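You operate a simulated robot arm through the tools that you are given. There is no shell and no other tool. Be economical: measure what you need, move in short steps, check, and stop when the job is done.

The job below is to be done with a simulated two-armed robot. You get a single attempt, and the scene is never put back.

Task
Hold the red tool tray on the top of the infeed table steady with one hand and put the white label roll in it with the other.
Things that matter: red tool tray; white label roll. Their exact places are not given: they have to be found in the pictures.

Only the result counts: the job must be done as asked and must still hold three seconds after the hand-in. Knocking over, shifting, dropping, spilling or breaking anything else fails it.

Robot
Two 7-joint arms with two-finger parallel grippers on one trunk, on a base that drives. Base frame: it is fixed to the floor where the robot stands at the start and does not move with it; the origin is under the middle of the robot, x ahead of it, y to its left, z up; the surface under the hand at the start is at about z = 0.74. Units: m, rad, N and s.
The left shoulder is at the start at [0.06, 0.143, 0.926], the right one opposite. With the tool pointing down near the work surface each hand reaches from about 0.32 to 0.74 m from the robot's upright axis, wherever it stands, measured 20 degrees to its own side. Places, roughly: red tool tray [0.75, -1.75, 0.75]. Payload 1.57 kg a hand.
The TCP of each hand is the grasp point between the finger pads, 0.03 m short of the fingertips. In the tool frame z runs along the fingers and y along their closing line. The gripper opens to 0.11 m. The fingers are 0.024 m wide and 0.012 m thick; the gripper's body (0.048 by 0.112 m) begins 0.078 m behind the TCP.
Orientation is that of the tool frame in the base frame, as [roll, pitch, yaw] about the fixed x, y, z axes, in that order (R = Rz(yaw) Ry(pitch) Rx(roll)). With the fingers straight down and closing along the base's y, the tool's x points along the base's -x, its y along +y and its z along -z.

Tools
- The arms move only by the tool play_rows. It takes "left_increments", "right_increments" or both (then of equal length, played together; a hand with none holds still); each is a list of rows, each an object of numbers (a shift or turn left out is 0, a gripper value left out holds the last): "fingers": the finger opening in m, from 0 to 0.11; "dx", "dy", "dz": the shift along the tool's x, y, z in m; "ax", "ay", "az": the turn, a rotation vector about the tool's x, y, z in rad. In form: [{"fingers": .., "dx": .., "dy": .., "dz": .., "ax": .., "ay": .., "az": ..}, ...]. A call has 1 to 10 rows; each row shifts and turns the commanded pose from where the row before left it, along the tool's axes as they then stand. Each row takes 0.2 s and may step no farther than 0.05 m and 0.15 rad from the row before; otherwise, or with a gripper value out of range, the whole call is refused. Where a pose cannot be reached the arm comes as near as it can. A force on the tool above 40 N (or 10 N above the force at the start of the call, whichever is more), or a blocked arm, ends the call early, and 0.2 s more pass. The fingers move at their own pace (about 0.045 m/s each) and stop on an object; they squeeze with about 37 N. The grip force told is the motor's: it shows also when the fingers shut on nothing. Time passes only in rows, and 0.2 s behind the last, so rows that do not move let the fingers close. It gives the time, the measured TCP pose, the force on the tool (base axes), the opening and the grip force at its end, in the units of the frame above (readings bear some noise), with the torque about the TCP (base axes, N m) and any sound that the robot's microphone picked up.
- Cameras (640 x 400 px; columns grow to the right, rows downward): "scene" is now at [0.0438, 0.0026, 1.5295]; the picture's right is [0.03, -1.00, 0.00], its down [-0.79, -0.02, -0.61] and it looks along [0.61, 0.02, -0.79] (base axes); focal length 283 px, centre (320, 200). "left" rides on the left gripper at [0.07, -0.016, -0.141] in its tool frame; the picture's right is [0.23, 0.97, 0.00], its down [-0.86, 0.20, -0.48] and it looks along [-0.47, 0.11, 0.88] (tool axes); focal length 222 px, centre (320, 200). "right" rides on the right gripper at [0.07, 0.016, -0.141] in its tool frame; the picture's right is [-0.23, 0.97, 0.00], its down [-0.85, -0.20, -0.48] and it looks along [-0.47, -0.11, 0.88] (tool axes); focal length 222 px, centre (320, 200).
- camera(camera): a new picture of that camera. It takes no simulated time.
- move_column(by): slides the trunk up (or, below 0, down) by that many m; the arms and the scene camera ride with it, the base frame stays. It gives what a move gives, with no picture.
- steer(legs): drives the robot by 1 to 6 legs, each [ahead, left, turn to the left] in m, m and rad, along the robot's own axes; the way and the turn of a leg run together, so that a leg with both is an arc; at most 1.5 m and 3.142 rad a leg. The arms and the cameras ride along, it lands a little off, and it stops where it bumps. It gives what a move gives.
- pan_tilt(pan, tilt): turns the head with the scene camera to pan (to the left, within 1.501 rad either way) and tilt (down, from -0.506 to 1.204), counted from straight ahead of the robot. It gives what a move gives.
- measure_at(camera, pixels): there is no depth. For up to 12 entries [column, row, z] of the newest picture of that camera ("zoom" is the newest enlarged one), the place [x, y] in the base frame at which the ray of that pixel passes the height z, good to about 0.002 m. It takes no simulated time.
- enlarge(camera, box): a new picture of the part [left, top, right, bottom] of that camera's present view, enlarged. It takes no simulated time.
- sign_off(): hands the job in; it is judged then, once.

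Work in short steps. Measure before you move; look again where a grasp or a placing could have gone wrong, and mend it. You have 80 turns and 62 pictures in all, those below and enlarged ones among them. Open the grippers and draw the arms clear of the work before you hand the job in, unless the task says otherwise; then end with one line.

The tools are called after "Request:" as a command line: name --argument value ..., lists and objects as JSON in quotes. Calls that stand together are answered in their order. play_rows: Moves the arms, as the interface text tells. Its arguments: {"type":"object","properties":{"left_increments":{"type":"array","items":{"type":"object","properties":{"fingers":{"type":"number"},"dx":{"type":"number"},"dy":{"type":"number"},"dz":{"type":"number"},"ax":{"type":"number"},"ay":{"type":"number"},"az":{"type":"number"}}}},"right_increments":{"type":"array","items":{"type":"object","properties":{"fingers":{"type":"number"},"dx":{"type":"number"},"dy":{"type":"number"},"dz":{"type":"number"},"ax":{"type":"number"},"ay":{"type":"number"},"az":{"type":"number"}}}}},"required":[]} The other tools are called the same way: move_column (by) slides the trunk up or down; steer (legs) drives the base; pan_tilt (pan, tilt) turns the head that bears the scene camera; camera (camera) takes a picture; measure_at (camera, pixels) gives the place at which the rays of pixels pass given heights; enlarge (camera, box) takes an enlarged picture of a part of a camera's view; sign_off () hands the job in.

At the start:

```text
t: 0.0
left_eef_pos: [0.5156, 0.1603, 0.9802]
left_tool_rot: [-3.141, -0.001, 3.142]
left_ft_force: [0.6, 1.1, 0.1]
left_torque: [0.04, -0.03, -0.01]
left_gripper_width: 0.1101
left_finger_force: 0.1
right_eef_pos: [0.4754, -0.2451, 0.9801]
right_tool_rot: [3.141, -0.002, -3.141]
right_ft_force: [0.2, 0.0, 0.2]
right_torque: [0.0, -0.04, 0.04]
right_gripper_width: 0.1101
right_finger_force: 0.1
trunk travel left (down, up): [-0.525, 0.065]
robot x, y, heading: [0.0021, 0.0012, 0.004]
head pan, tilt: [0.026, 0.913]
```

scene: 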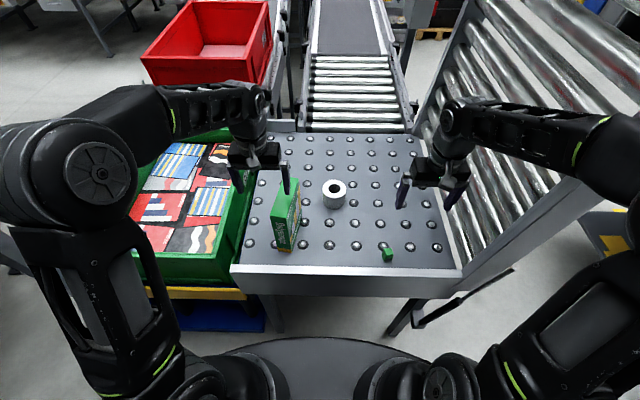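
right: 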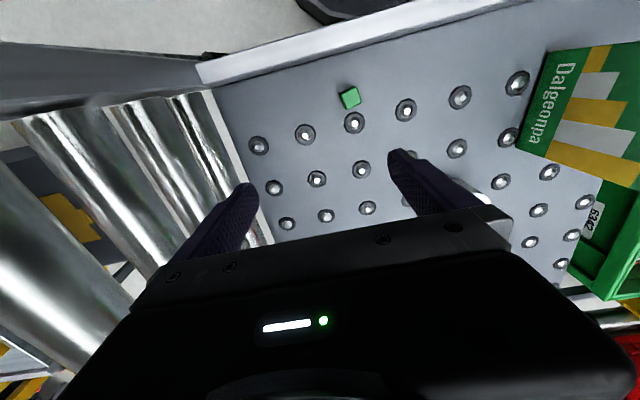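
left: 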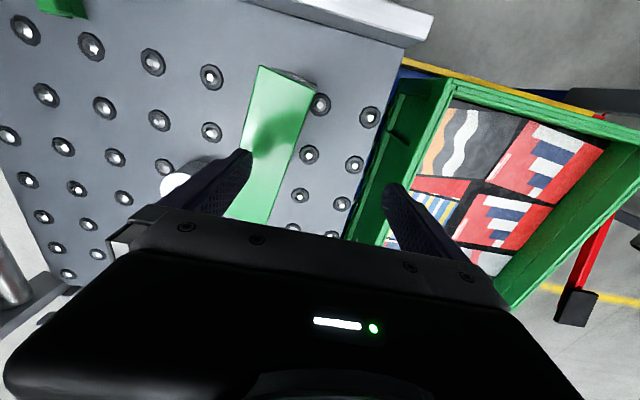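

The white roll is at about (334,193) in the scene picture on the ball table. I'll enlarge it to measure it.

Request:
enlarge --camera "scene" --box '[270, 150, 430, 270]'

Request:
measure_at --camera "scene" --pixels '[[334, 188, 0.79], [334, 208, 0.74], [324, 188, 0.79], [345, 188, 0.79], [334, 181, 0.79], [334, 196, 0.79]]'

```text
3.33 times, centred on (350, 210) of scene
```

zoom: 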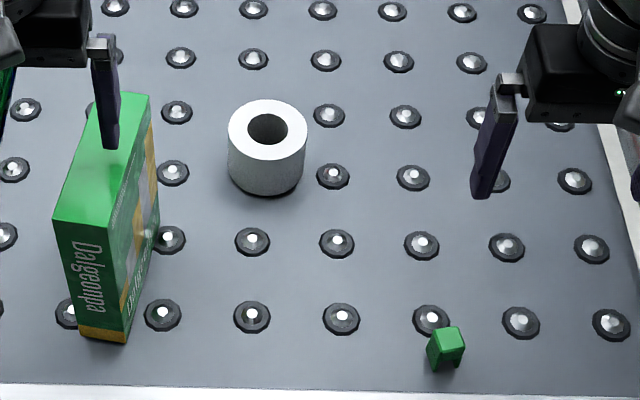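

```text
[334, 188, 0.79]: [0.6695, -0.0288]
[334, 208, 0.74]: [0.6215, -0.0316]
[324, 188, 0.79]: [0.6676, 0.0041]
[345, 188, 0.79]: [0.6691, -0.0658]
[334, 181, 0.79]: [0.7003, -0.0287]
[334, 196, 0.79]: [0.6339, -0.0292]
```

The roll stands on the table near (0.665,-0.03). I'll measure its edges in the zoom and then look to the right for the tray.

Request:
measure_at --camera "zoom" --pixels '[[266, 196, 0.74], [267, 160, 0.79], [267, 160, 0.8], [267, 100, 0.79], [228, 129, 0.79], [307, 129, 0.79], [267, 129, 0.79], [267, 160, 0.78], [267, 100, 0.78], [228, 129, 0.78], [307, 129, 0.78]]'

Request:
pan_tilt --pan -1.1 --tilt 0.5

Request:
camera --camera "scene"

```text
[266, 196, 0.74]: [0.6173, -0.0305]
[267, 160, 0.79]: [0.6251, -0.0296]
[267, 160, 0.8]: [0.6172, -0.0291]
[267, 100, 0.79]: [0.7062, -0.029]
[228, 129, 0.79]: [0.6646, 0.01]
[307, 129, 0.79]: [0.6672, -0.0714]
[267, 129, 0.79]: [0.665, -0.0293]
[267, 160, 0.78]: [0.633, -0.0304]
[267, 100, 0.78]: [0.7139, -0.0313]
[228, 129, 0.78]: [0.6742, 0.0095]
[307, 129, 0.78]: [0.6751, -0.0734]
```

```text
t: 1.4
left_eef_pos: [0.5156, 0.1604, 0.9806]
left_tool_rot: [3.14, 0.0, -3.141]
left_ft_force: [0.9, 0.1, 0.0]
left_torque: [0.02, 0.0, -0.02]
left_gripper_width: 0.1099
left_finger_force: 0.1
right_eef_pos: [0.476, -0.2441, 0.9794]
right_tool_rot: [3.141, -0.001, 3.141]
right_ft_force: [0.4, -0.4, 0.2]
right_torque: [0.02, -0.02, -0.02]
right_gripper_width: 0.1099
right_finger_force: 0.0
trunk travel left (down, up): [-0.525, 0.065]
robot x, y, heading: [0.0004, 0.0003, -0.001]
head pan, tilt: [-1.1, 0.499]
```

```text
57 pictures are left
```

scene: 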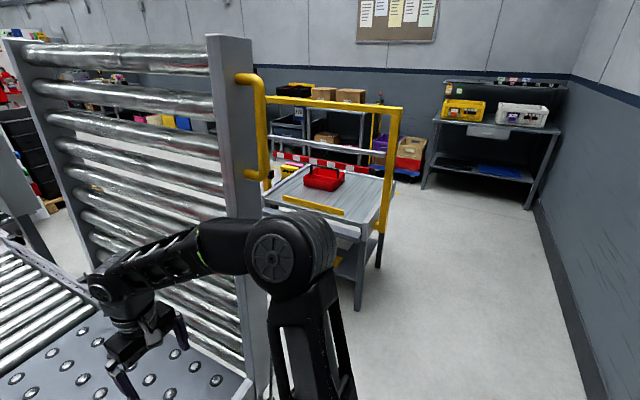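

The red tray is at (323,178) on a cart-like table with a yellow frame. I'll enlarge and measure it.

Request:
enlarge --camera "scene" --box '[240, 70, 420, 182]'

Request:
enlarge --camera "scene" --box '[230, 160, 430, 330]'

Request:
measure_at --camera "scene" --pixels '[[323, 185, 0.75], [264, 205, 0.74], [383, 225, 0.74], [396, 170, 0.74], [290, 165, 0.74], [360, 310, 0], [378, 268, 0], [245, 380, 0], [304, 186, 0.75], [335, 190, 0.75], [265, 398, 0], [365, 235, 0.74]]'

```text
3.56 times, centred on (330, 126) of scene
```

zoom: 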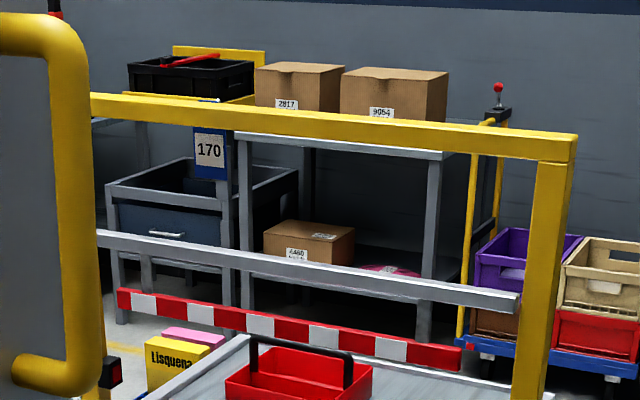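

```text
2.35 times, centred on (330, 245) of scene
```

zoom: 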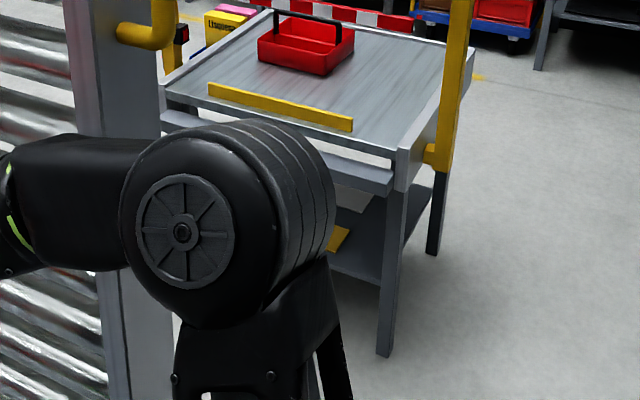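

```text
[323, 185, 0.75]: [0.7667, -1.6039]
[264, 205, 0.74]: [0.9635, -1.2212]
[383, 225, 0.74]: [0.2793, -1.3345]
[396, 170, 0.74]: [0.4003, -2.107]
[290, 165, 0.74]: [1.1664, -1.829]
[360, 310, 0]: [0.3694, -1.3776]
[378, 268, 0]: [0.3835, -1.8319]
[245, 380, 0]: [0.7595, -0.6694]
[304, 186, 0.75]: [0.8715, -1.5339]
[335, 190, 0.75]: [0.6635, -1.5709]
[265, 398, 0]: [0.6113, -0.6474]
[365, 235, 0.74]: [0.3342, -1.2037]
```

The roll's center is about (0.657,-0.029) with its top at z≈0.80, and the green box lies left of it with its top near z 0.93. The tray table must be approached facing +x. I'll pick with the right hand: first lift the left hand clear of the box and move the right hand over the roll.

Request:
play_rows --right_increments '[{"dx": -0.03, "dy": 0.0358, "fingers": 0.11}, {"dx": -0.03, "dy": 0.0358}, {"dx": -0.03, "dy": 0.0358}, {"dx": -0.03, "dy": 0.0358}, {"dx": -0.03, "dy": 0.0358}, {"dx": -0.031, "dy": 0.0358}, {}, {}]' --left_increments '[{"dz": -0.03}, {"dz": -0.03}, {"dz": -0.02}, {}, {}, {}, {}, {}]'

Request:
camera --camera "right"

Request:
measure_at --camera "right" --pixels '[[320, 200, 0.8]]'

```text
t: 3.1
left_eef_pos: [0.517, 0.1633, 1.0597]
left_tool_rot: [-3.141, 0.002, 3.141]
left_ft_force: [-0.4, -0.3, -0.5]
left_torque: [0.03, -0.02, -0.03]
left_gripper_width: 0.11
left_finger_force: 0.1
right_eef_pos: [0.6407, -0.0471, 0.9801]
right_tool_rot: [-3.14, 0.002, -3.141]
right_ft_force: [-0.2, -0.3, 0.0]
right_torque: [0.02, 0.03, -0.02]
right_gripper_width: 0.1101
right_finger_force: 0.0
right hand out of reach, approached as far as the arm can: row 6
trunk travel left (down, up): [-0.525, 0.065]
robot x, y, heading: [-0.0028, 0.0004, 0.005]
head pan, tilt: [-1.1, 0.499]
```

```text
54 pictures are left
```

right: 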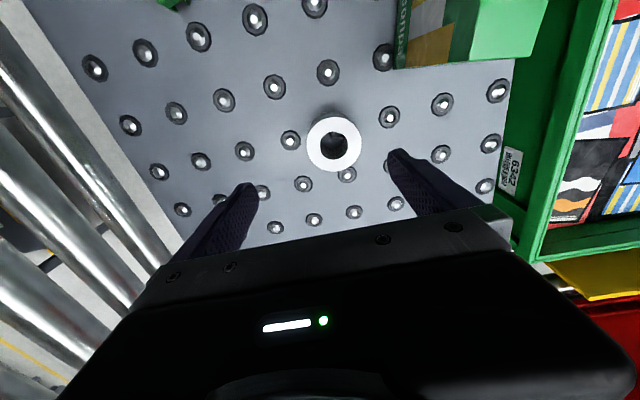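

```text
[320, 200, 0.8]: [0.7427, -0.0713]
```

Roll top seen at (334,145), hole at (335,146). I'll measure its edges from this camera.

Request:
measure_at --camera "right" --pixels '[[334, 145, 0.8], [306, 145, 0.8], [362, 145, 0.8], [334, 117, 0.8], [334, 172, 0.8], [335, 145, 0.79]]'

```text
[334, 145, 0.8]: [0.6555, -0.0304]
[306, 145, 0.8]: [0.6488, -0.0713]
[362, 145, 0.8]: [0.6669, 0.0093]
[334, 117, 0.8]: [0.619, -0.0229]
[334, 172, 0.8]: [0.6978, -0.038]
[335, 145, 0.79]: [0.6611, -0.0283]
```

The roll center is (0.657,-0.030), diameter about 0.08. The arm is at its reach limit, so I drive ahead 0.06 m.

Request:
steer --legs '[[0.06, 0, 0]]'

```text
t: 4.1
left_eef_pos: [0.5773, 0.1625, 1.0583]
left_tool_rot: [3.141, -0.002, 3.139]
left_ft_force: [0.6, -0.4, -0.5]
left_torque: [-0.01, 0.03, -0.01]
left_gripper_width: 0.1102
left_finger_force: 0.0
right_eef_pos: [0.7025, -0.0485, 0.9785]
right_tool_rot: [-3.141, 0.001, 3.14]
right_ft_force: [0.5, 0.1, -0.4]
right_torque: [0.03, 0.05, 0.01]
right_gripper_width: 0.1099
right_finger_force: 0.1
trunk travel left (down, up): [-0.525, 0.065]
robot x, y, heading: [0.0595, -0.0002, -0.003]
head pan, tilt: [-1.1, 0.499]
```

Now shift the right hand to (0.657,-0.030), then down to z≈0.90, and check.

Request:
play_rows --right_increments '[{"dx": 0.023, "dy": 0.0095}, {"dx": 0.0225, "dy": 0.009}, {"dz": 0.04}, {"dz": 0.04}, {}, {}]'

Request:
camera --camera "right"

```text
t: 5.5
left_eef_pos: [0.575, 0.1634, 1.0589]
left_tool_rot: [3.141, 0.001, 3.139]
left_ft_force: [-0.2, -0.1, -0.1]
left_torque: [0.02, 0.03, -0.03]
left_gripper_width: 0.1099
left_finger_force: 0.1
right_eef_pos: [0.6552, -0.0288, 0.9028]
right_tool_rot: [3.141, 0.002, 3.139]
right_ft_force: [0.1, -1.1, 0.5]
right_torque: [-0.01, 0.02, 0.0]
right_gripper_width: 0.11
right_finger_force: 0.1
trunk travel left (down, up): [-0.525, 0.065]
robot x, y, heading: [0.0569, 0.0014, 0.002]
head pan, tilt: [-1.1, 0.499]
```

```text
53 pictures are left
```

right: 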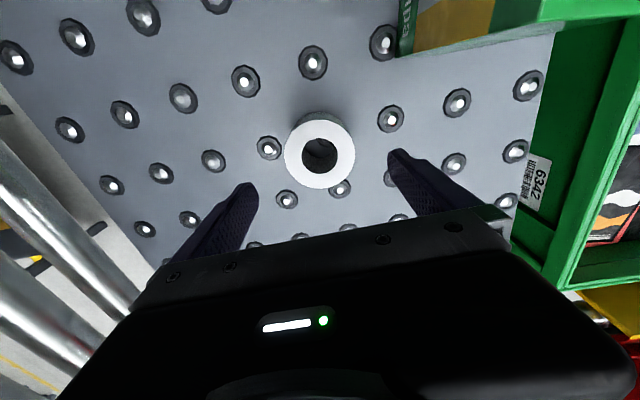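

The roll top is centered at (320,153); checking against the TCP.

Request:
measure_at --camera "right" --pixels '[[320, 153, 0.8], [284, 153, 0.8], [356, 153, 0.8], [320, 118, 0.8], [320, 189, 0.8]]'

```text
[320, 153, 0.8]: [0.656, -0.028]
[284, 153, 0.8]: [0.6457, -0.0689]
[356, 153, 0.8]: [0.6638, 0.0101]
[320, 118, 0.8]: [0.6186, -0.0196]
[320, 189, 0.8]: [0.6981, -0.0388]
```

Aligned with the roll at (0.656,-0.029). Go down to z≈0.79 and close.

Request:
play_rows --right_increments '[{"dz": 0.03}, {"dz": 0.03}, {"dz": 0.03}, {"dz": 0.022}, {}, {"fingers": 0.06}, {}, {}, {}]'

Request:
camera --camera "right"

```text
t: 7.5
left_eef_pos: [0.577, 0.162, 1.0601]
left_tool_rot: [-3.141, 0.0, 3.141]
left_ft_force: [1.2, 0.9, -0.3]
left_torque: [0.0, 0.0, -0.02]
left_gripper_width: 0.1098
left_finger_force: 0.1
right_eef_pos: [0.6566, -0.0273, 0.788]
right_tool_rot: [-3.141, 0.003, 3.139]
right_ft_force: [-0.1, -1.1, 1.2]
right_torque: [0.0, 0.02, -0.02]
right_gripper_width: 0.0793
right_finger_force: 33.3
trunk travel left (down, up): [-0.525, 0.065]
robot x, y, heading: [0.0582, -0.0022, -0.003]
head pan, tilt: [-1.1, 0.499]
```

```text
52 pictures are left
```

right: 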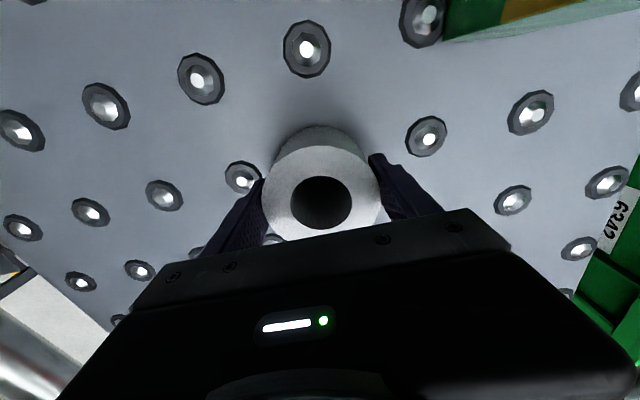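

Gripped at a width of 0.079. Lift by about 0.25 m and set the finger command low to keep the squeeze.

Request:
play_rows --right_increments '[{"fingers": 0.05, "dz": -0.02}, {"dz": -0.04}, {"dz": -0.04}, {"dz": -0.04}, {"dz": -0.04}, {"dz": -0.04}, {"dz": -0.03, "dx": 0.03}, {"dx": 0.04}, {"dx": 0.04}, {}]'

Request:
camera --camera "right"

```text
t: 9.7
left_eef_pos: [0.5769, 0.1635, 1.06]
left_tool_rot: [-3.141, 0.0, 3.141]
left_ft_force: [0.2, -0.7, 0.0]
left_torque: [-0.01, 0.0, -0.02]
left_gripper_width: 0.11
left_finger_force: 0.1
right_eef_pos: [0.5477, -0.0297, 1.0358]
right_tool_rot: [-3.141, 0.0, 3.14]
right_ft_force: [-0.1, 0.8, -1.8]
right_torque: [0.03, 0.03, 0.01]
right_gripper_width: 0.0787
right_finger_force: 36.9
trunk travel left (down, up): [-0.525, 0.065]
robot x, y, heading: [0.0586, 0.0012, 0.0]
head pan, tilt: [-1.1, 0.499]
```

```text
51 pictures are left
```

right: 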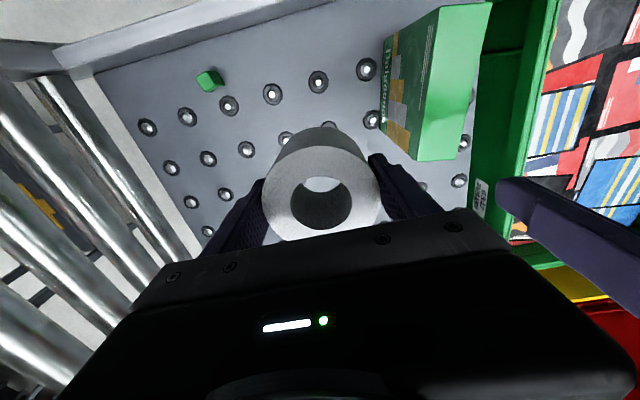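

Roll held. I'll pull both hands back (toward the body), then look to the right-down for the drive path.

Request:
play_rows --right_increments '[{"dx": 0.04, "dy": -0.02}, {"dx": 0.04, "dy": -0.03}, {"dx": 0.03, "dy": -0.03}, {"dy": -0.03}, {}]' --left_increments '[{"dx": 0.04}, {"dx": 0.04}, {"dx": 0.04}, {"dx": 0.03}, {}]'

Request:
pan_tilt --pan -1.45 --tilt 0.75

Request:
camera --camera "scene"

```text
t: 10.9
left_eef_pos: [0.427, 0.1632, 1.0587]
left_tool_rot: [-3.14, -0.001, 3.141]
left_ft_force: [0.9, -0.7, -0.1]
left_torque: [0.0, -0.01, 0.0]
left_gripper_width: 0.1101
left_finger_force: 0.1
right_eef_pos: [0.4363, -0.1378, 1.0374]
right_tool_rot: [-3.141, 0.001, 3.141]
right_ft_force: [0.6, -2.0, -2.5]
right_torque: [-0.02, -0.05, -0.02]
right_gripper_width: 0.0789
right_finger_force: 37.4
trunk travel left (down, up): [-0.525, 0.065]
robot x, y, heading: [0.0623, -0.0017, 0.004]
head pan, tilt: [-1.1, 0.499]
```

```text
t: 11.8
left_eef_pos: [0.4277, 0.1639, 1.0603]
left_tool_rot: [-3.14, -0.001, 3.14]
left_ft_force: [0.9, -0.6, -0.7]
left_torque: [0.04, 0.01, -0.02]
left_gripper_width: 0.1104
left_finger_force: 0.0
right_eef_pos: [0.4348, -0.1384, 1.037]
right_tool_rot: [-3.141, 0.003, 3.139]
right_ft_force: [-0.2, 0.2, -1.6]
right_torque: [0.03, 0.02, -0.01]
right_gripper_width: 0.079
right_finger_force: 36.8
trunk travel left (down, up): [-0.525, 0.065]
robot x, y, heading: [0.0622, -0.0006, 0.002]
head pan, tilt: [-1.45, 0.75]
```

```text
50 pictures are left
```

scene: 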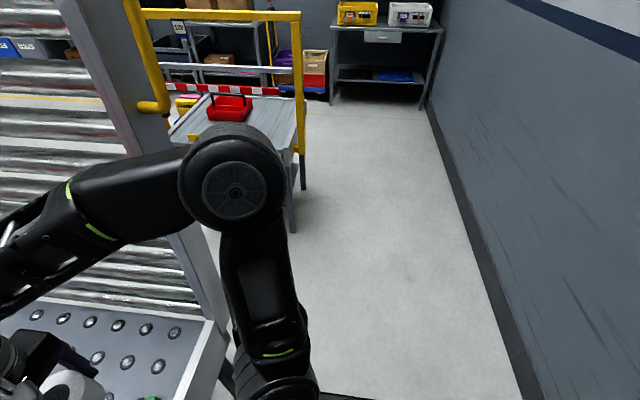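

The corridor looks open, with a wall behind. Measuring the wall foot and table legs.

Request:
measure_at --camera "scene" --pixels '[[535, 398, 0], [480, 250, 0], [430, 110, 0], [292, 231, 0], [303, 188, 0], [295, 165, 0.74], [188, 398, 0.74], [222, 325, 0.74], [230, 118, 0.75], [210, 118, 0.75], [248, 118, 0.75], [225, 350, 0.4]]'

```text
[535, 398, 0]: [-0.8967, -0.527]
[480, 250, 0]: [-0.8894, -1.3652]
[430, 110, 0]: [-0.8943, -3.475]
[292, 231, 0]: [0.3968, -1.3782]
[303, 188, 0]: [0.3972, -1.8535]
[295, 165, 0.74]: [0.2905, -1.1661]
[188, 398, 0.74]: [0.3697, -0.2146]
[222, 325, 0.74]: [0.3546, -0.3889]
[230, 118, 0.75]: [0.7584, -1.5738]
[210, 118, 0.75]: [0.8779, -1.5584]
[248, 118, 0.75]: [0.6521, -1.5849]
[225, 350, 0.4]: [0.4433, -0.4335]
```

Wall at x≈-0.89, gate post around (0.4,-0.4), tray near (0.76,-1.6). I back up 0.3 m and drive 1.5 m to the right.

Request:
steer --legs '[[-0.3, 0, 0], [0, -1.5, 0]]'

Request:
pan_tilt --pan 0 --tilt 0.6

Request:
camera --camera "scene"

```text
t: 20.7
left_eef_pos: [0.1516, -1.3025, 1.0608]
left_tool_rot: [-3.141, -0.001, -3.102]
left_ft_force: [0.7, 0.0, 0.2]
left_torque: [0.02, -0.03, -0.01]
left_gripper_width: 0.11
left_finger_force: 0.0
right_eef_pos: [0.173, -1.6021, 1.0366]
right_tool_rot: [3.141, 0.001, -3.101]
right_ft_force: [-1.0, -0.6, -2.2]
right_torque: [-0.01, 0.06, 0.03]
right_gripper_width: 0.0791
right_finger_force: 37.5
trunk travel left (down, up): [-0.525, 0.065]
robot x, y, heading: [-0.2112, -1.4838, 0.037]
head pan, tilt: [-1.45, 0.75]
```

```text
t: 22.3
left_eef_pos: [0.1522, -1.3045, 1.061]
left_tool_rot: [3.14, 0.0, -3.101]
left_ft_force: [0.3, -0.1, 0.7]
left_torque: [-0.04, -0.02, 0.03]
left_gripper_width: 0.1099
left_finger_force: 0.0
right_eef_pos: [0.174, -1.6029, 1.0384]
right_tool_rot: [3.14, 0.001, -3.101]
right_ft_force: [-0.6, 0.1, -2.1]
right_torque: [0.01, -0.02, 0.02]
right_gripper_width: 0.0787
right_finger_force: 37.1
trunk travel left (down, up): [-0.525, 0.065]
robot x, y, heading: [-0.2073, -1.4777, 0.041]
head pan, tilt: [0.0, 0.6]
```

```text
49 pictures are left
```

scene: 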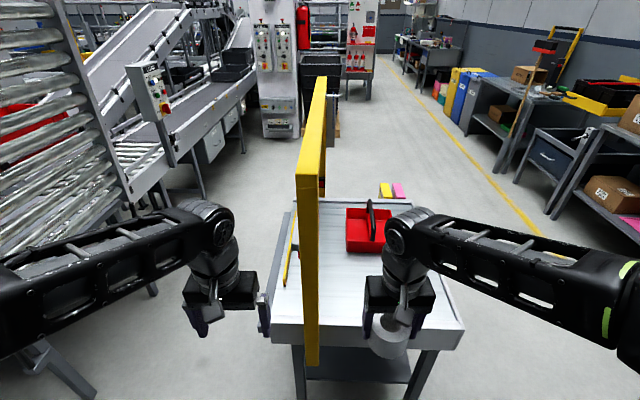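

The yellow frame is seen edge-on at column ~313, left of the tray (345–385, 208–250). I'll enlarge and measure the tray, frame and table corners.

Request:
enlarge --camera "scene" --box '[240, 170, 480, 370]'

Request:
measure_at --camera "scene" --pixels '[[346, 252, 0.75], [385, 252, 0.75], [463, 322, 0.74], [275, 322, 0.74], [420, 205, 0.74], [298, 200, 0.74], [313, 365, 0.7], [322, 195, 0.74], [415, 398, 0], [435, 348, 0.6], [323, 78, 1.3], [313, 170, 1.2]]'

```text
2.00 times, centred on (360, 270) of scene
```

zoom: 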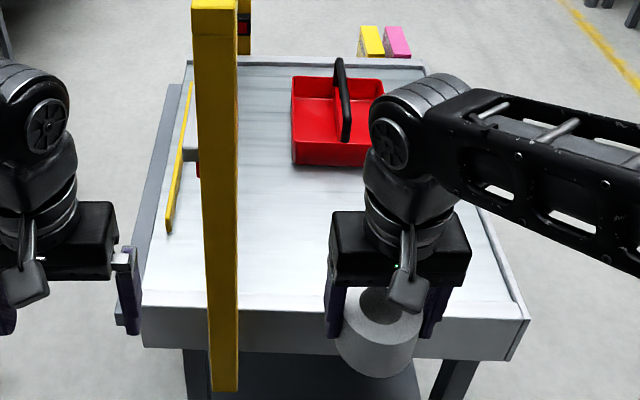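

```text
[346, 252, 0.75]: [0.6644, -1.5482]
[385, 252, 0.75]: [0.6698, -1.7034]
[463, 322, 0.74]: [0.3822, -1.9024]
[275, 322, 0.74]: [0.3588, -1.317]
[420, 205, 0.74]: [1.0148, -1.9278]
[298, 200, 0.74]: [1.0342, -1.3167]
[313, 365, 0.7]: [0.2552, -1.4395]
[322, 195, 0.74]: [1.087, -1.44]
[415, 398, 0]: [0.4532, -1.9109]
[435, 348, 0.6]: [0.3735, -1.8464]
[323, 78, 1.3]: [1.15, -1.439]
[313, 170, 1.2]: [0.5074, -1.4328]
```

The frame stands at y≈-1.44 from z 0.65 to about 1.4, left of the tray, so the left arm would cross it if I face +x. I'd rather work from the table's right side facing +y; I'll check the floor space there.

Request:
pan_tilt --pan -0.75 --tilt 0.55

Request:
camera --camera "scene"

```text
t: 23.4
left_eef_pos: [0.1527, -1.3027, 1.0602]
left_tool_rot: [-3.141, 0.001, -3.1]
left_ft_force: [-0.6, 0.0, -0.2]
left_torque: [0.0, -0.02, 0.0]
left_gripper_width: 0.1101
left_finger_force: 0.0
right_eef_pos: [0.1733, -1.6034, 1.0383]
right_tool_rot: [-3.14, 0.003, -3.1]
right_ft_force: [0.1, 0.1, -1.8]
right_torque: [-0.03, 0.0, 0.0]
right_gripper_width: 0.0788
right_finger_force: 37.3
trunk travel left (down, up): [-0.525, 0.065]
robot x, y, heading: [-0.207, -1.4839, 0.043]
head pan, tilt: [-0.75, 0.55]
```

```text
47 pictures are left
```

scene: 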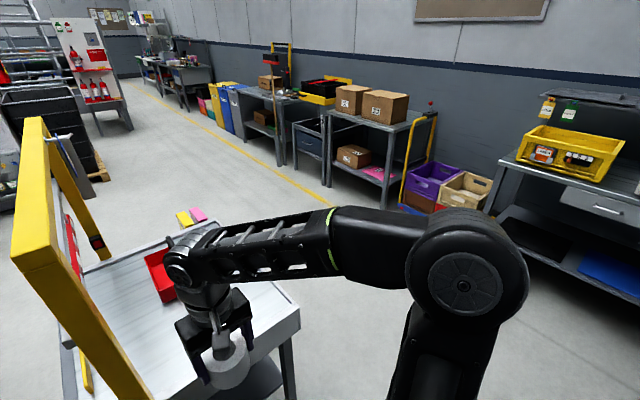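

Request:
measure_at --camera "scene" --pixels '[[330, 185, 0], [388, 207, 0], [280, 165, 0], [490, 215, 0], [405, 212, 0], [298, 305, 0.74], [180, 222, 0.74], [190, 222, 0]]'

```text
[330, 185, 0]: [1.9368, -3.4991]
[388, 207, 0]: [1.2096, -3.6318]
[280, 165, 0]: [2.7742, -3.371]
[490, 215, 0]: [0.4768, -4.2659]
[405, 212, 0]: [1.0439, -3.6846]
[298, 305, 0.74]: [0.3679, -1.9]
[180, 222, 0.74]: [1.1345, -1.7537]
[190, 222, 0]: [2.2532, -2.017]
```

Shelves are beyond y=-3.4, so there is room. Drive right 1.05, ahead 0.92, then turn left to face +y.

Request:
steer --legs '[[0, -1.05, 0], [0.92, 0, 0], [0, 0, 1.528]]'

Request:
pan_tilt --pan 0 --tilt 0.75

Request:
camera --camera "scene"

```text
t: 37.0
left_eef_pos: [0.5986, -2.1456, 1.0591]
left_tool_rot: [3.141, 0.0, -1.596]
left_ft_force: [0.9, 0.0, -0.1]
left_torque: [0.03, 0.02, 0.01]
left_gripper_width: 0.1098
left_finger_force: 0.1
right_eef_pos: [0.8984, -2.1456, 1.0376]
right_tool_rot: [-3.141, 0.001, -1.596]
right_ft_force: [-0.2, 0.6, -1.0]
right_torque: [0.02, 0.01, -0.03]
right_gripper_width: 0.0788
right_finger_force: 37.3
trunk travel left (down, up): [-0.525, 0.065]
robot x, y, heading: [0.7508, -2.5151, 1.543]
head pan, tilt: [-0.75, 0.55]
```

```text
t: 38.1
left_eef_pos: [0.5988, -2.1458, 1.0605]
left_tool_rot: [3.141, -0.001, -1.597]
left_ft_force: [-0.4, 0.2, -0.4]
left_torque: [-0.01, -0.01, 0.03]
left_gripper_width: 0.1101
left_finger_force: 0.1
right_eef_pos: [0.8985, -2.1451, 1.0371]
right_tool_rot: [3.14, 0.003, -1.598]
right_ft_force: [0.2, -0.4, -2.0]
right_torque: [-0.04, 0.03, 0.01]
right_gripper_width: 0.0788
right_finger_force: 37.0
trunk travel left (down, up): [-0.525, 0.065]
robot x, y, heading: [0.7499, -2.5163, 1.549]
head pan, tilt: [0.0, 0.75]
```

```text
46 pictures are left
```

scene: 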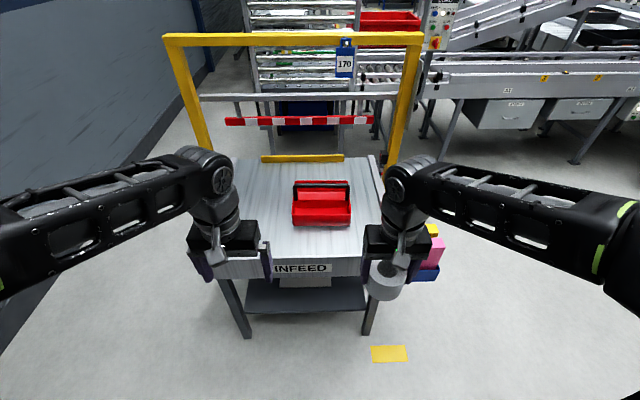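

Clear view of the INFEED table with the tray at (293–351, 180–227). Enlarge to measure.

Request:
enlarge --camera "scene" --box '[270, 165, 374, 230]'

```text
6.15 times, centred on (322, 198) of scene
```

zoom: 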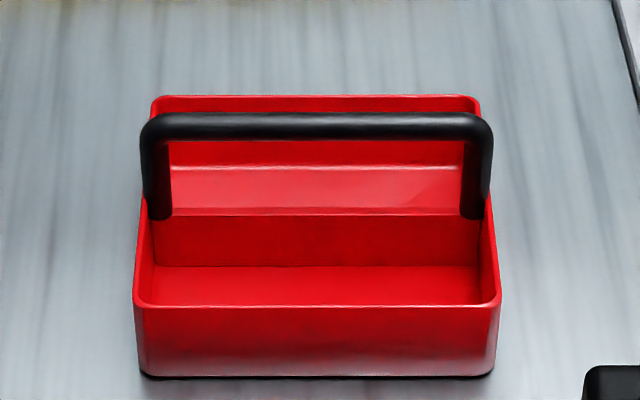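

Request:
measure_at --camera "zoom" --pixels '[[150, 376, 0.74], [488, 374, 0.74], [134, 303, 0.8], [500, 303, 0.8], [317, 306, 0.8], [317, 96, 0.8], [150, 100, 0.8], [480, 100, 0.8], [317, 212, 0.8], [317, 267, 0.75], [317, 125, 0.88], [317, 306, 0.79]]'

```text
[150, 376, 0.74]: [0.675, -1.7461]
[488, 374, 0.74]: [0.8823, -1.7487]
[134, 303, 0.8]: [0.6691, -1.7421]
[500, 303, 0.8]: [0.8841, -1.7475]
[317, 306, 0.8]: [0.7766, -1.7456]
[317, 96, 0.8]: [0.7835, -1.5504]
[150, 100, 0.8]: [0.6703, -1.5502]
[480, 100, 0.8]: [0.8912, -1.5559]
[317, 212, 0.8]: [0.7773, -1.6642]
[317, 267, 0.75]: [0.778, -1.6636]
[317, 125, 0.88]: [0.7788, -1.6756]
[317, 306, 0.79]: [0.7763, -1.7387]
```

Tray spans x 0.67–0.885, y -1.746…-1.55, rim z≈0.80, handle along x at y≈-1.65. I drive ahead 0.27 m, then look with the left hand camera for the compartment width.

Request:
steer --legs '[[0.27, 0, 0.02]]'

Request:
play_rows --left_increments '[{"dx": -0.03, "dy": -0.03}, {"dx": -0.03, "dy": -0.03}, {"dx": -0.03, "dy": -0.03}, {}, {}]'

Request:
camera --camera "left"

Request:
camera --camera "scene"

```text
t: 40.0
left_eef_pos: [0.5951, -1.8681, 1.0597]
left_tool_rot: [3.141, -0.001, -1.578]
left_ft_force: [0.2, -0.1, -0.3]
left_torque: [-0.02, 0.0, -0.02]
left_gripper_width: 0.1102
left_finger_force: 0.1
right_eef_pos: [0.8966, -1.8614, 1.0381]
right_tool_rot: [-3.14, 0.001, -1.579]
right_ft_force: [-0.8, 0.0, -2.1]
right_torque: [-0.06, -0.01, 0.01]
right_gripper_width: 0.0787
right_finger_force: 36.7
trunk travel left (down, up): [-0.525, 0.065]
robot x, y, heading: [0.7546, -2.2389, 1.567]
head pan, tilt: [0.0, 0.75]
```

```text
t: 41.2
left_eef_pos: [0.6862, -1.7769, 1.0595]
left_tool_rot: [3.141, 0.0, -1.578]
left_ft_force: [-0.2, 0.0, -0.6]
left_torque: [-0.01, 0.0, 0.04]
left_gripper_width: 0.1101
left_finger_force: 0.0
right_eef_pos: [0.8968, -1.8616, 1.0374]
right_tool_rot: [3.141, 0.002, -1.578]
right_ft_force: [-0.3, -0.1, -1.9]
right_torque: [-0.03, 0.01, 0.02]
right_gripper_width: 0.0788
right_finger_force: 37.4
trunk travel left (down, up): [-0.525, 0.065]
robot x, y, heading: [0.7587, -2.2416, 1.562]
head pan, tilt: [0.0, 0.75]
```

```text
44 pictures are left
```

left: 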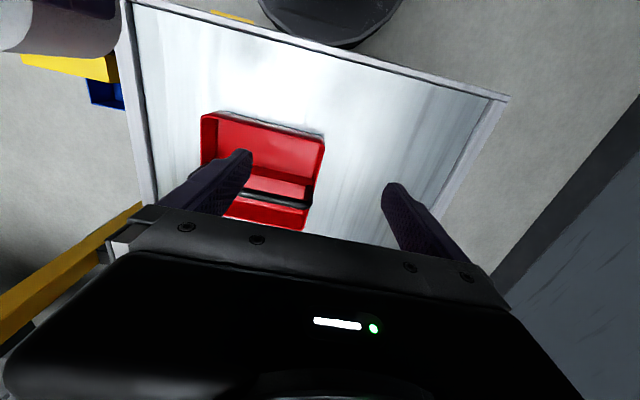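

```text
43 pictures are left
```

scene: 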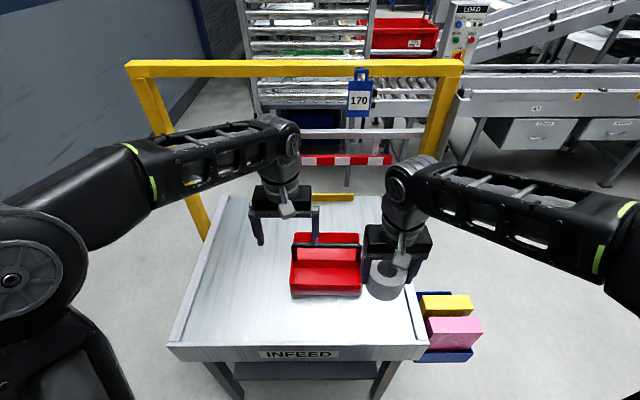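

Now the scene view is steeper; enlarge the tray at (290–362, 232–300) to measure compartments.

Request:
enlarge --camera "scene" --box '[270, 220, 382, 310]'

Request:
enlarge --camera "left" --box '[180, 90, 340, 240]'

```text
4.44 times, centred on (326, 265) of scene
```

zoom: 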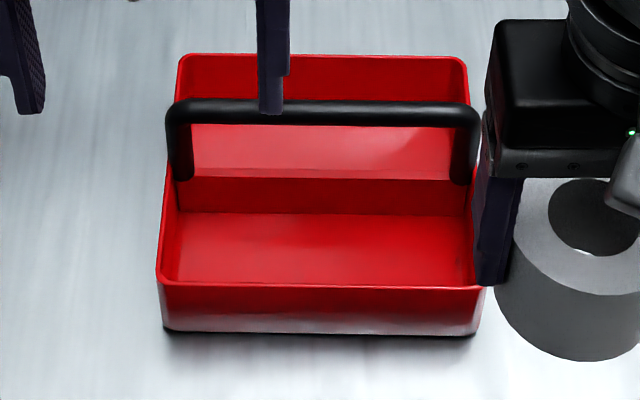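

```text
2.67 times, centred on (260, 165) of left
```

zoom: 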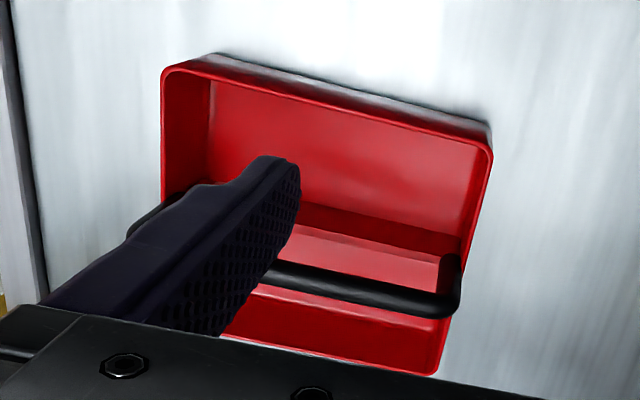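

Measuring the compartment lines in the left zoom.

Request:
measure_at --camera "zoom" --pixels '[[380, 112, 0.8], [380, 120, 0.8], [380, 222, 0.745], [380, 240, 0.78], [380, 240, 0.79], [380, 252, 0.745], [165, 75, 0.8], [490, 150, 0.8], [438, 370, 0.8], [360, 290, 0.86], [470, 240, 0.745], [312, 205, 0.745]]'

```text
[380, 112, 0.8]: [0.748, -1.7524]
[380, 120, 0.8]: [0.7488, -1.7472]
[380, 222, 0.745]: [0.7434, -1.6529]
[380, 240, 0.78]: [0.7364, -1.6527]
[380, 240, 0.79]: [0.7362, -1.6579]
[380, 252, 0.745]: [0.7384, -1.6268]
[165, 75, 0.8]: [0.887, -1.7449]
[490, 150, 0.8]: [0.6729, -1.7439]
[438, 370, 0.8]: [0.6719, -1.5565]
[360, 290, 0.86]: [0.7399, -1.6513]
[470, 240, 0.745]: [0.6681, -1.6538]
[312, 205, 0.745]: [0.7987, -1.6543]
```

The front compartment is y≈-1.743…-1.655 (0.088 wide), so the 0.079 roll fits centered at y≈-1.70. Plan: left hand grips the left end wall (x≈0.673) at y≈-1.705, right hand lowers the roll at (0.806,-1.70). Left first, to z≈0.88 with a smaller opening.

Request:
play_rows --left_increments '[{"dx": -0.036, "dy": 0.007, "fingers": 0.04}, {"dx": -0.036, "dy": 0.006}, {"dz": 0.04}, {"dz": 0.04}, {"dz": 0.05}, {"dz": 0.04}, {}, {}]'

Request:
camera --camera "left"

Request:
enlarge --camera "scene" --box '[230, 190, 390, 310]'

```text
t: 43.0
left_eef_pos: [0.6727, -1.7099, 0.8921]
left_tool_rot: [-3.141, 0.001, -1.578]
left_ft_force: [-0.3, 0.3, -0.9]
left_torque: [-0.02, 0.01, 0.06]
left_gripper_width: 0.0399
left_finger_force: 0.0
right_eef_pos: [0.8974, -1.862, 1.0383]
right_tool_rot: [-3.142, 0.003, -1.577]
right_ft_force: [0.4, 0.2, -1.3]
right_torque: [-0.01, 0.01, -0.02]
right_gripper_width: 0.0788
right_finger_force: 37.2
trunk travel left (down, up): [-0.525, 0.065]
robot x, y, heading: [0.7553, -2.2353, 1.563]
head pan, tilt: [0.0, 0.75]
```

```text
40 pictures are left
```

left: 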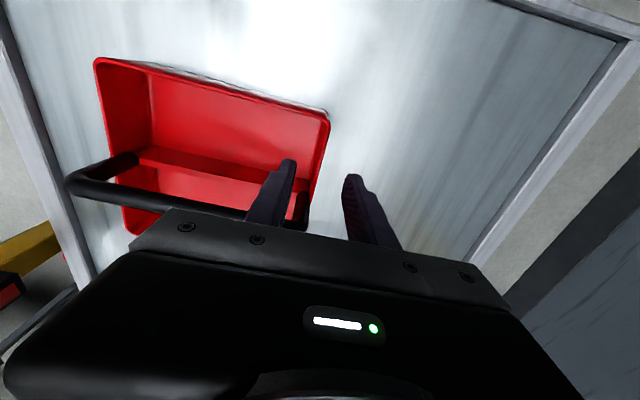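

```text
3.33 times, centred on (310, 250) of scene
```

zoom: 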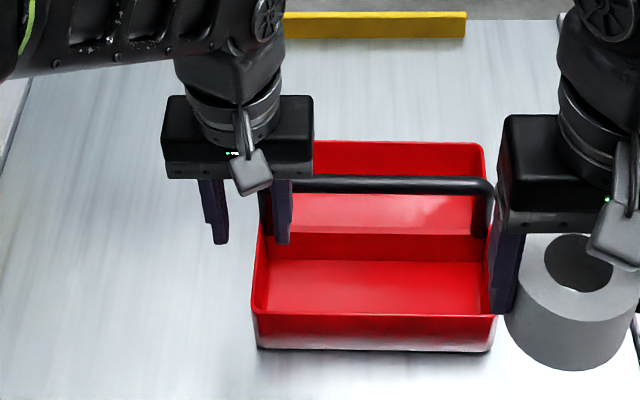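

Refine the left wall position: rim passes through about (329,118) and (313,185) in the left view.

Request:
enlarge --camera "left" --box '[230, 90, 390, 240]'

```text
2.67 times, centred on (310, 165) of left
```

zoom: 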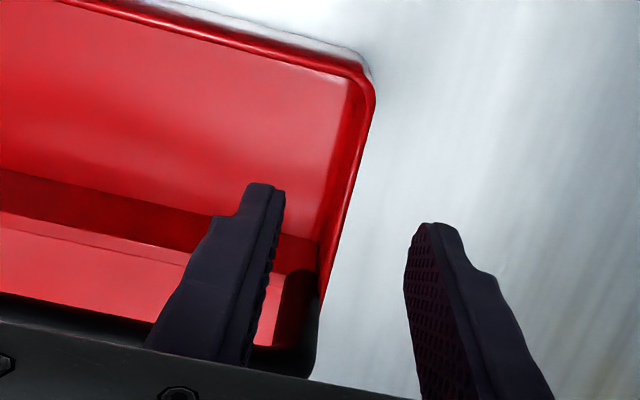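

Request:
measure_at --camera "zoom" --pixels '[[375, 105, 0.8], [366, 105, 0.8], [350, 200, 0.8], [342, 200, 0.8], [330, 270, 0.8], [322, 270, 0.8], [330, 0, 0.8], [360, 62, 0.8], [300, 260, 0.745]]'

```text
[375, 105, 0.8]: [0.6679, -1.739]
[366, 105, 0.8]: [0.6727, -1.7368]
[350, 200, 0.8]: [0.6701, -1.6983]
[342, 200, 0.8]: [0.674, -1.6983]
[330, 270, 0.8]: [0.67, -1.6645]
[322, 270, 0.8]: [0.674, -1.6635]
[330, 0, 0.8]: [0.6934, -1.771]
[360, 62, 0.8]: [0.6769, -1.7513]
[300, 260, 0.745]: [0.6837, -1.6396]
```

Wall center x≈0.672, matching the TCP. Descend to z≈0.79 and close on the wall.

Request:
play_rows --left_increments '[{"dz": 0.03}, {"dz": 0.03}, {"dz": 0.025}, {"dz": 0.017}, {}, {"fingers": 0.02}, {"fingers": 0.01}, {"fingers": 0.0}, {}, {}]'

Request:
enlarge --camera "scene" --box '[230, 190, 390, 310]'

```text
t: 45.2
left_eef_pos: [0.6742, -1.7086, 0.7892]
left_tool_rot: [-3.141, -0.001, -1.577]
left_ft_force: [0.7, -0.8, 0.0]
left_torque: [-0.1, -0.18, -0.34]
left_gripper_width: 0.0037
left_finger_force: 25.0
right_eef_pos: [0.8974, -1.8623, 1.0382]
right_tool_rot: [3.14, 0.002, -1.579]
right_ft_force: [-0.8, -0.1, -1.4]
right_torque: [-0.01, 0.01, 0.0]
right_gripper_width: 0.0788
right_finger_force: 36.6
trunk travel left (down, up): [-0.525, 0.065]
robot x, y, heading: [0.756, -2.2365, 1.568]
head pan, tilt: [0.0, 0.75]
```

```text
3.33 times, centred on (310, 250) of scene
```

zoom: 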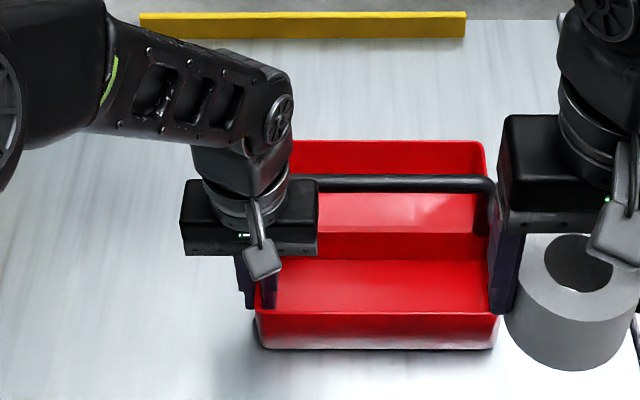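

The wall is gripped (width 0.0037). Bring the right hand with the roll above the front compartment and look.

Request:
play_rows --right_increments '[{"dx": -0.04}, {"dx": -0.04}, {"dx": -0.04, "dy": 0.02}, {"dx": -0.042, "dy": 0.025}, {"dy": 0.043}, {"dz": 0.04}, {"dz": 0.04}, {}, {}]'

Request:
camera --camera "right"

Request:
enlarge --camera "scene" --box '[230, 190, 410, 320]'

```text
t: 47.2
left_eef_pos: [0.6746, -1.7099, 0.7886]
left_tool_rot: [-3.14, -0.001, -1.577]
left_ft_force: [0.6, 0.2, -0.6]
left_torque: [-0.36, -0.01, -0.01]
left_gripper_width: 0.0041
left_finger_force: 24.8
right_eef_pos: [0.8097, -1.6974, 0.9577]
right_tool_rot: [-3.141, 0.001, -1.577]
right_ft_force: [-0.1, 0.0, -2.5]
right_torque: [-0.04, 0.0, -0.03]
right_gripper_width: 0.079
right_finger_force: 37.0
trunk travel left (down, up): [-0.525, 0.065]
robot x, y, heading: [0.7555, -2.2395, 1.561]
head pan, tilt: [0.0, 0.75]
```

```text
36 pictures are left
```

right: 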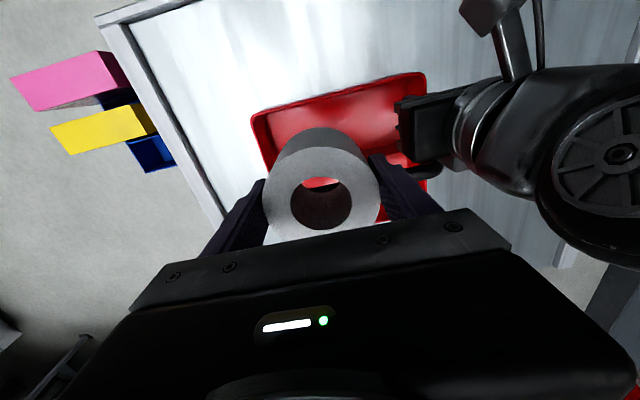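

```text
3.08 times, centred on (320, 255) of scene
```

zoom: 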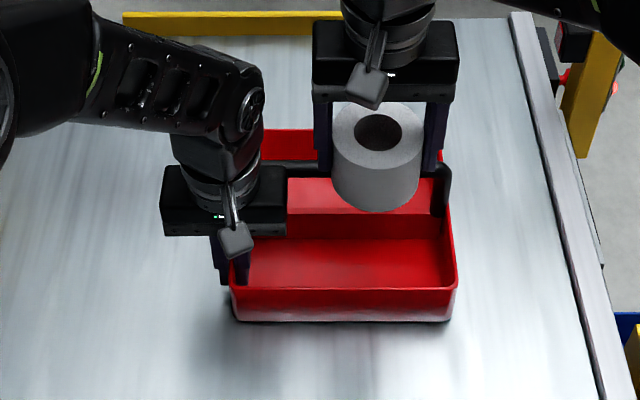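

Check the tray's present edges before lowering.

Request:
measure_at --camera "zoom" --pixels '[[370, 290, 0.8], [370, 286, 0.8], [260, 291, 0.8], [457, 283, 0.8], [450, 283, 0.8], [370, 240, 0.745], [400, 238, 0.745], [300, 241, 0.745], [320, 213, 0.787], [375, 210, 0.915]]'

```text
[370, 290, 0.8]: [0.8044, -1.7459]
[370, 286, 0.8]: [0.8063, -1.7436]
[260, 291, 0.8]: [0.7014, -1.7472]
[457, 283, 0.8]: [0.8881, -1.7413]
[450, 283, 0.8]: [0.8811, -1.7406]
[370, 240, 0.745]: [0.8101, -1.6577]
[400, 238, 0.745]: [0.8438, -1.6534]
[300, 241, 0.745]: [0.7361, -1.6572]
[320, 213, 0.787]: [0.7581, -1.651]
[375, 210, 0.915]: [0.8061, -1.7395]
```

Compartment center y≈-1.699 and the roll's center ≈-1.700: aligned. Lower to z≈0.825 first.

Request:
play_rows --right_increments '[{"dz": 0.035}, {"dz": 0.035}, {"dz": 0.03}, {"dz": 0.03}, {}, {}]'

Request:
enlarge --camera "scene" --box '[230, 190, 410, 320]'

```text
t: 48.6
left_eef_pos: [0.6753, -1.708, 0.7897]
left_tool_rot: [3.14, 0.004, -1.576]
left_ft_force: [2.7, 1.3, 17.4]
left_torque: [-0.44, 0.11, -0.28]
left_gripper_width: 0.0041
left_finger_force: 24.8
right_eef_pos: [0.8091, -1.6986, 0.8275]
right_tool_rot: [3.141, 0.003, -1.578]
right_ft_force: [-0.6, 0.3, -2.2]
right_torque: [-0.02, -0.02, -0.01]
right_gripper_width: 0.0778
right_finger_force: 36.5
trunk travel left (down, up): [-0.525, 0.065]
robot x, y, heading: [0.7544, -2.2385, 1.565]
head pan, tilt: [0.0, 0.75]
```

```text
3.08 times, centred on (320, 255) of scene
```

zoom: 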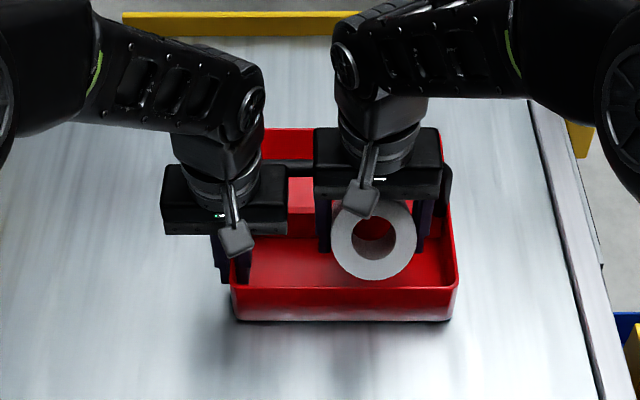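

The roll tipped in the grip (its face now turned toward the robot) and the left hand feels 17 N, so its back edge caught on the divider or handle. Raise it and look.

Request:
play_rows --right_increments '[{"dz": -0.03}, {"dz": -0.04}, {"dz": -0.04}, {}, {}]'

Request:
enlarge --camera "scene" --box '[230, 190, 410, 320]'

Request:
camera --camera "right"

```text
t: 49.9
left_eef_pos: [0.6763, -1.709, 0.79]
left_tool_rot: [3.141, 0.005, -1.578]
left_ft_force: [5.0, 7.4, 22.3]
left_torque: [0.16, 0.07, 0.42]
left_gripper_width: 0.004
left_finger_force: 24.4
right_eef_pos: [0.8079, -1.6985, 0.9388]
right_tool_rot: [3.141, 0.003, -1.577]
right_ft_force: [0.0, 0.5, -1.3]
right_torque: [0.04, -0.03, 0.01]
right_gripper_width: 0.078
right_finger_force: 37.6
trunk travel left (down, up): [-0.525, 0.065]
robot x, y, heading: [0.7579, -2.2374, 1.566]
head pan, tilt: [0.0, 0.75]
```

```text
3.08 times, centred on (320, 255) of scene
```

zoom: 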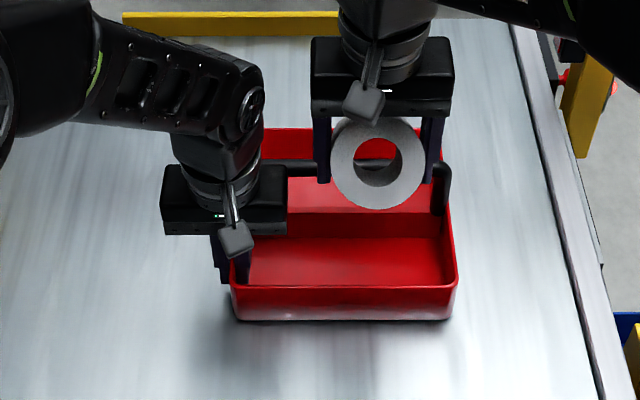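

```text
32 pictures are left
```

right: 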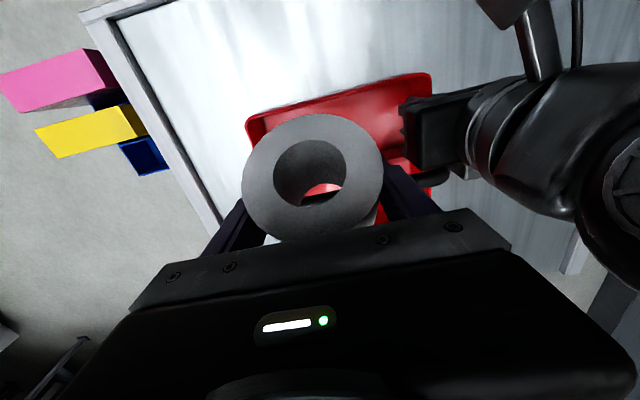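

The upright fit leaves only ~2 mm (handle front y≈-1.660, near wall -1.742). The roll is now tilted ~50° with its face toward the robot; with its axis fully horizontal along y it needs only 0.058 m. I'll raise, move back a little, and tilt the right hand about 0.65 rad (fingers pointing forward-down) to bring the axis horizontal.

Request:
play_rows --right_increments '[{"dz": -0.03, "dx": 0.03}, {"ay": -0.13}, {"ay": -0.13}, {"ay": -0.13}, {"ay": -0.13}, {"ay": -0.13}, {}, {}]'

Request:
enlarge --camera "scene" --box '[230, 170, 430, 320]'

Request:
camera --camera "left"

```text
t: 51.6
left_eef_pos: [0.674, -1.7104, 0.7893]
left_tool_rot: [3.141, 0.0, -1.578]
left_ft_force: [1.7, -2.9, 5.6]
left_torque: [-0.6, -0.27, 0.06]
left_gripper_width: 0.004
left_finger_force: 24.8
right_eef_pos: [0.8093, -1.7304, 0.9674]
right_tool_rot: [-3.141, 0.652, -1.578]
right_ft_force: [0.5, 0.4, -1.1]
right_torque: [0.01, -0.03, 0.04]
right_gripper_width: 0.0775
right_finger_force: 36.8
trunk travel left (down, up): [-0.525, 0.065]
robot x, y, heading: [0.7572, -2.2339, 1.568]
head pan, tilt: [0.0, 0.75]
```

```text
2.67 times, centred on (330, 245) of scene
```

zoom: 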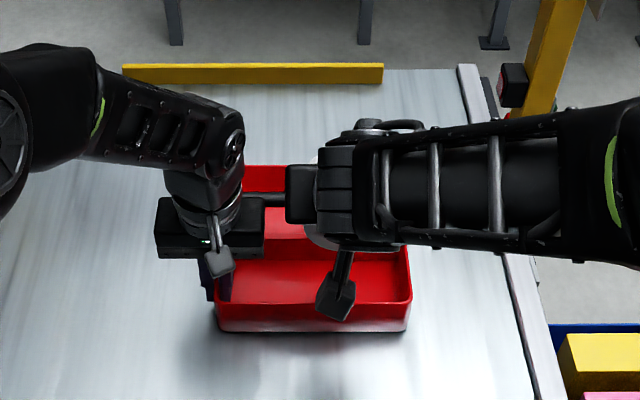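

```text
30 pictures are left
```

left: 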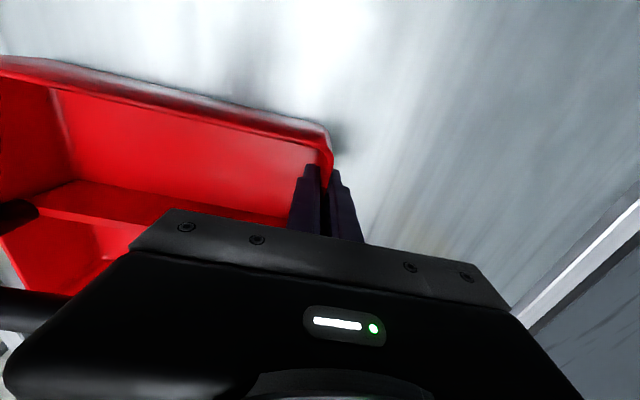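

By the geometry the roll's axis should be ~85° from vertical, its center about (−0.006 y, +0.004 z) from the TCP. Before lowering I check with the right camera.

Request:
camera --camera "right"

```text
29 pictures are left
```

right: 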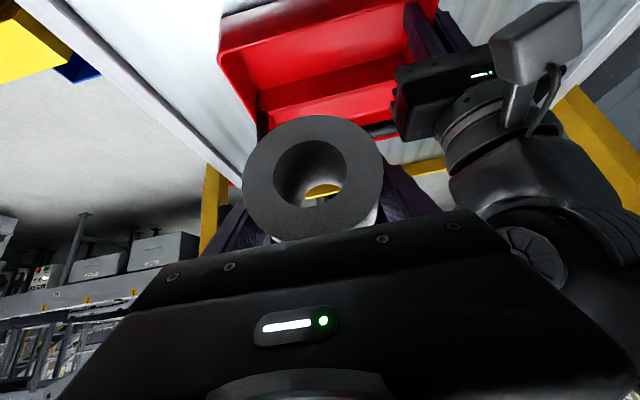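

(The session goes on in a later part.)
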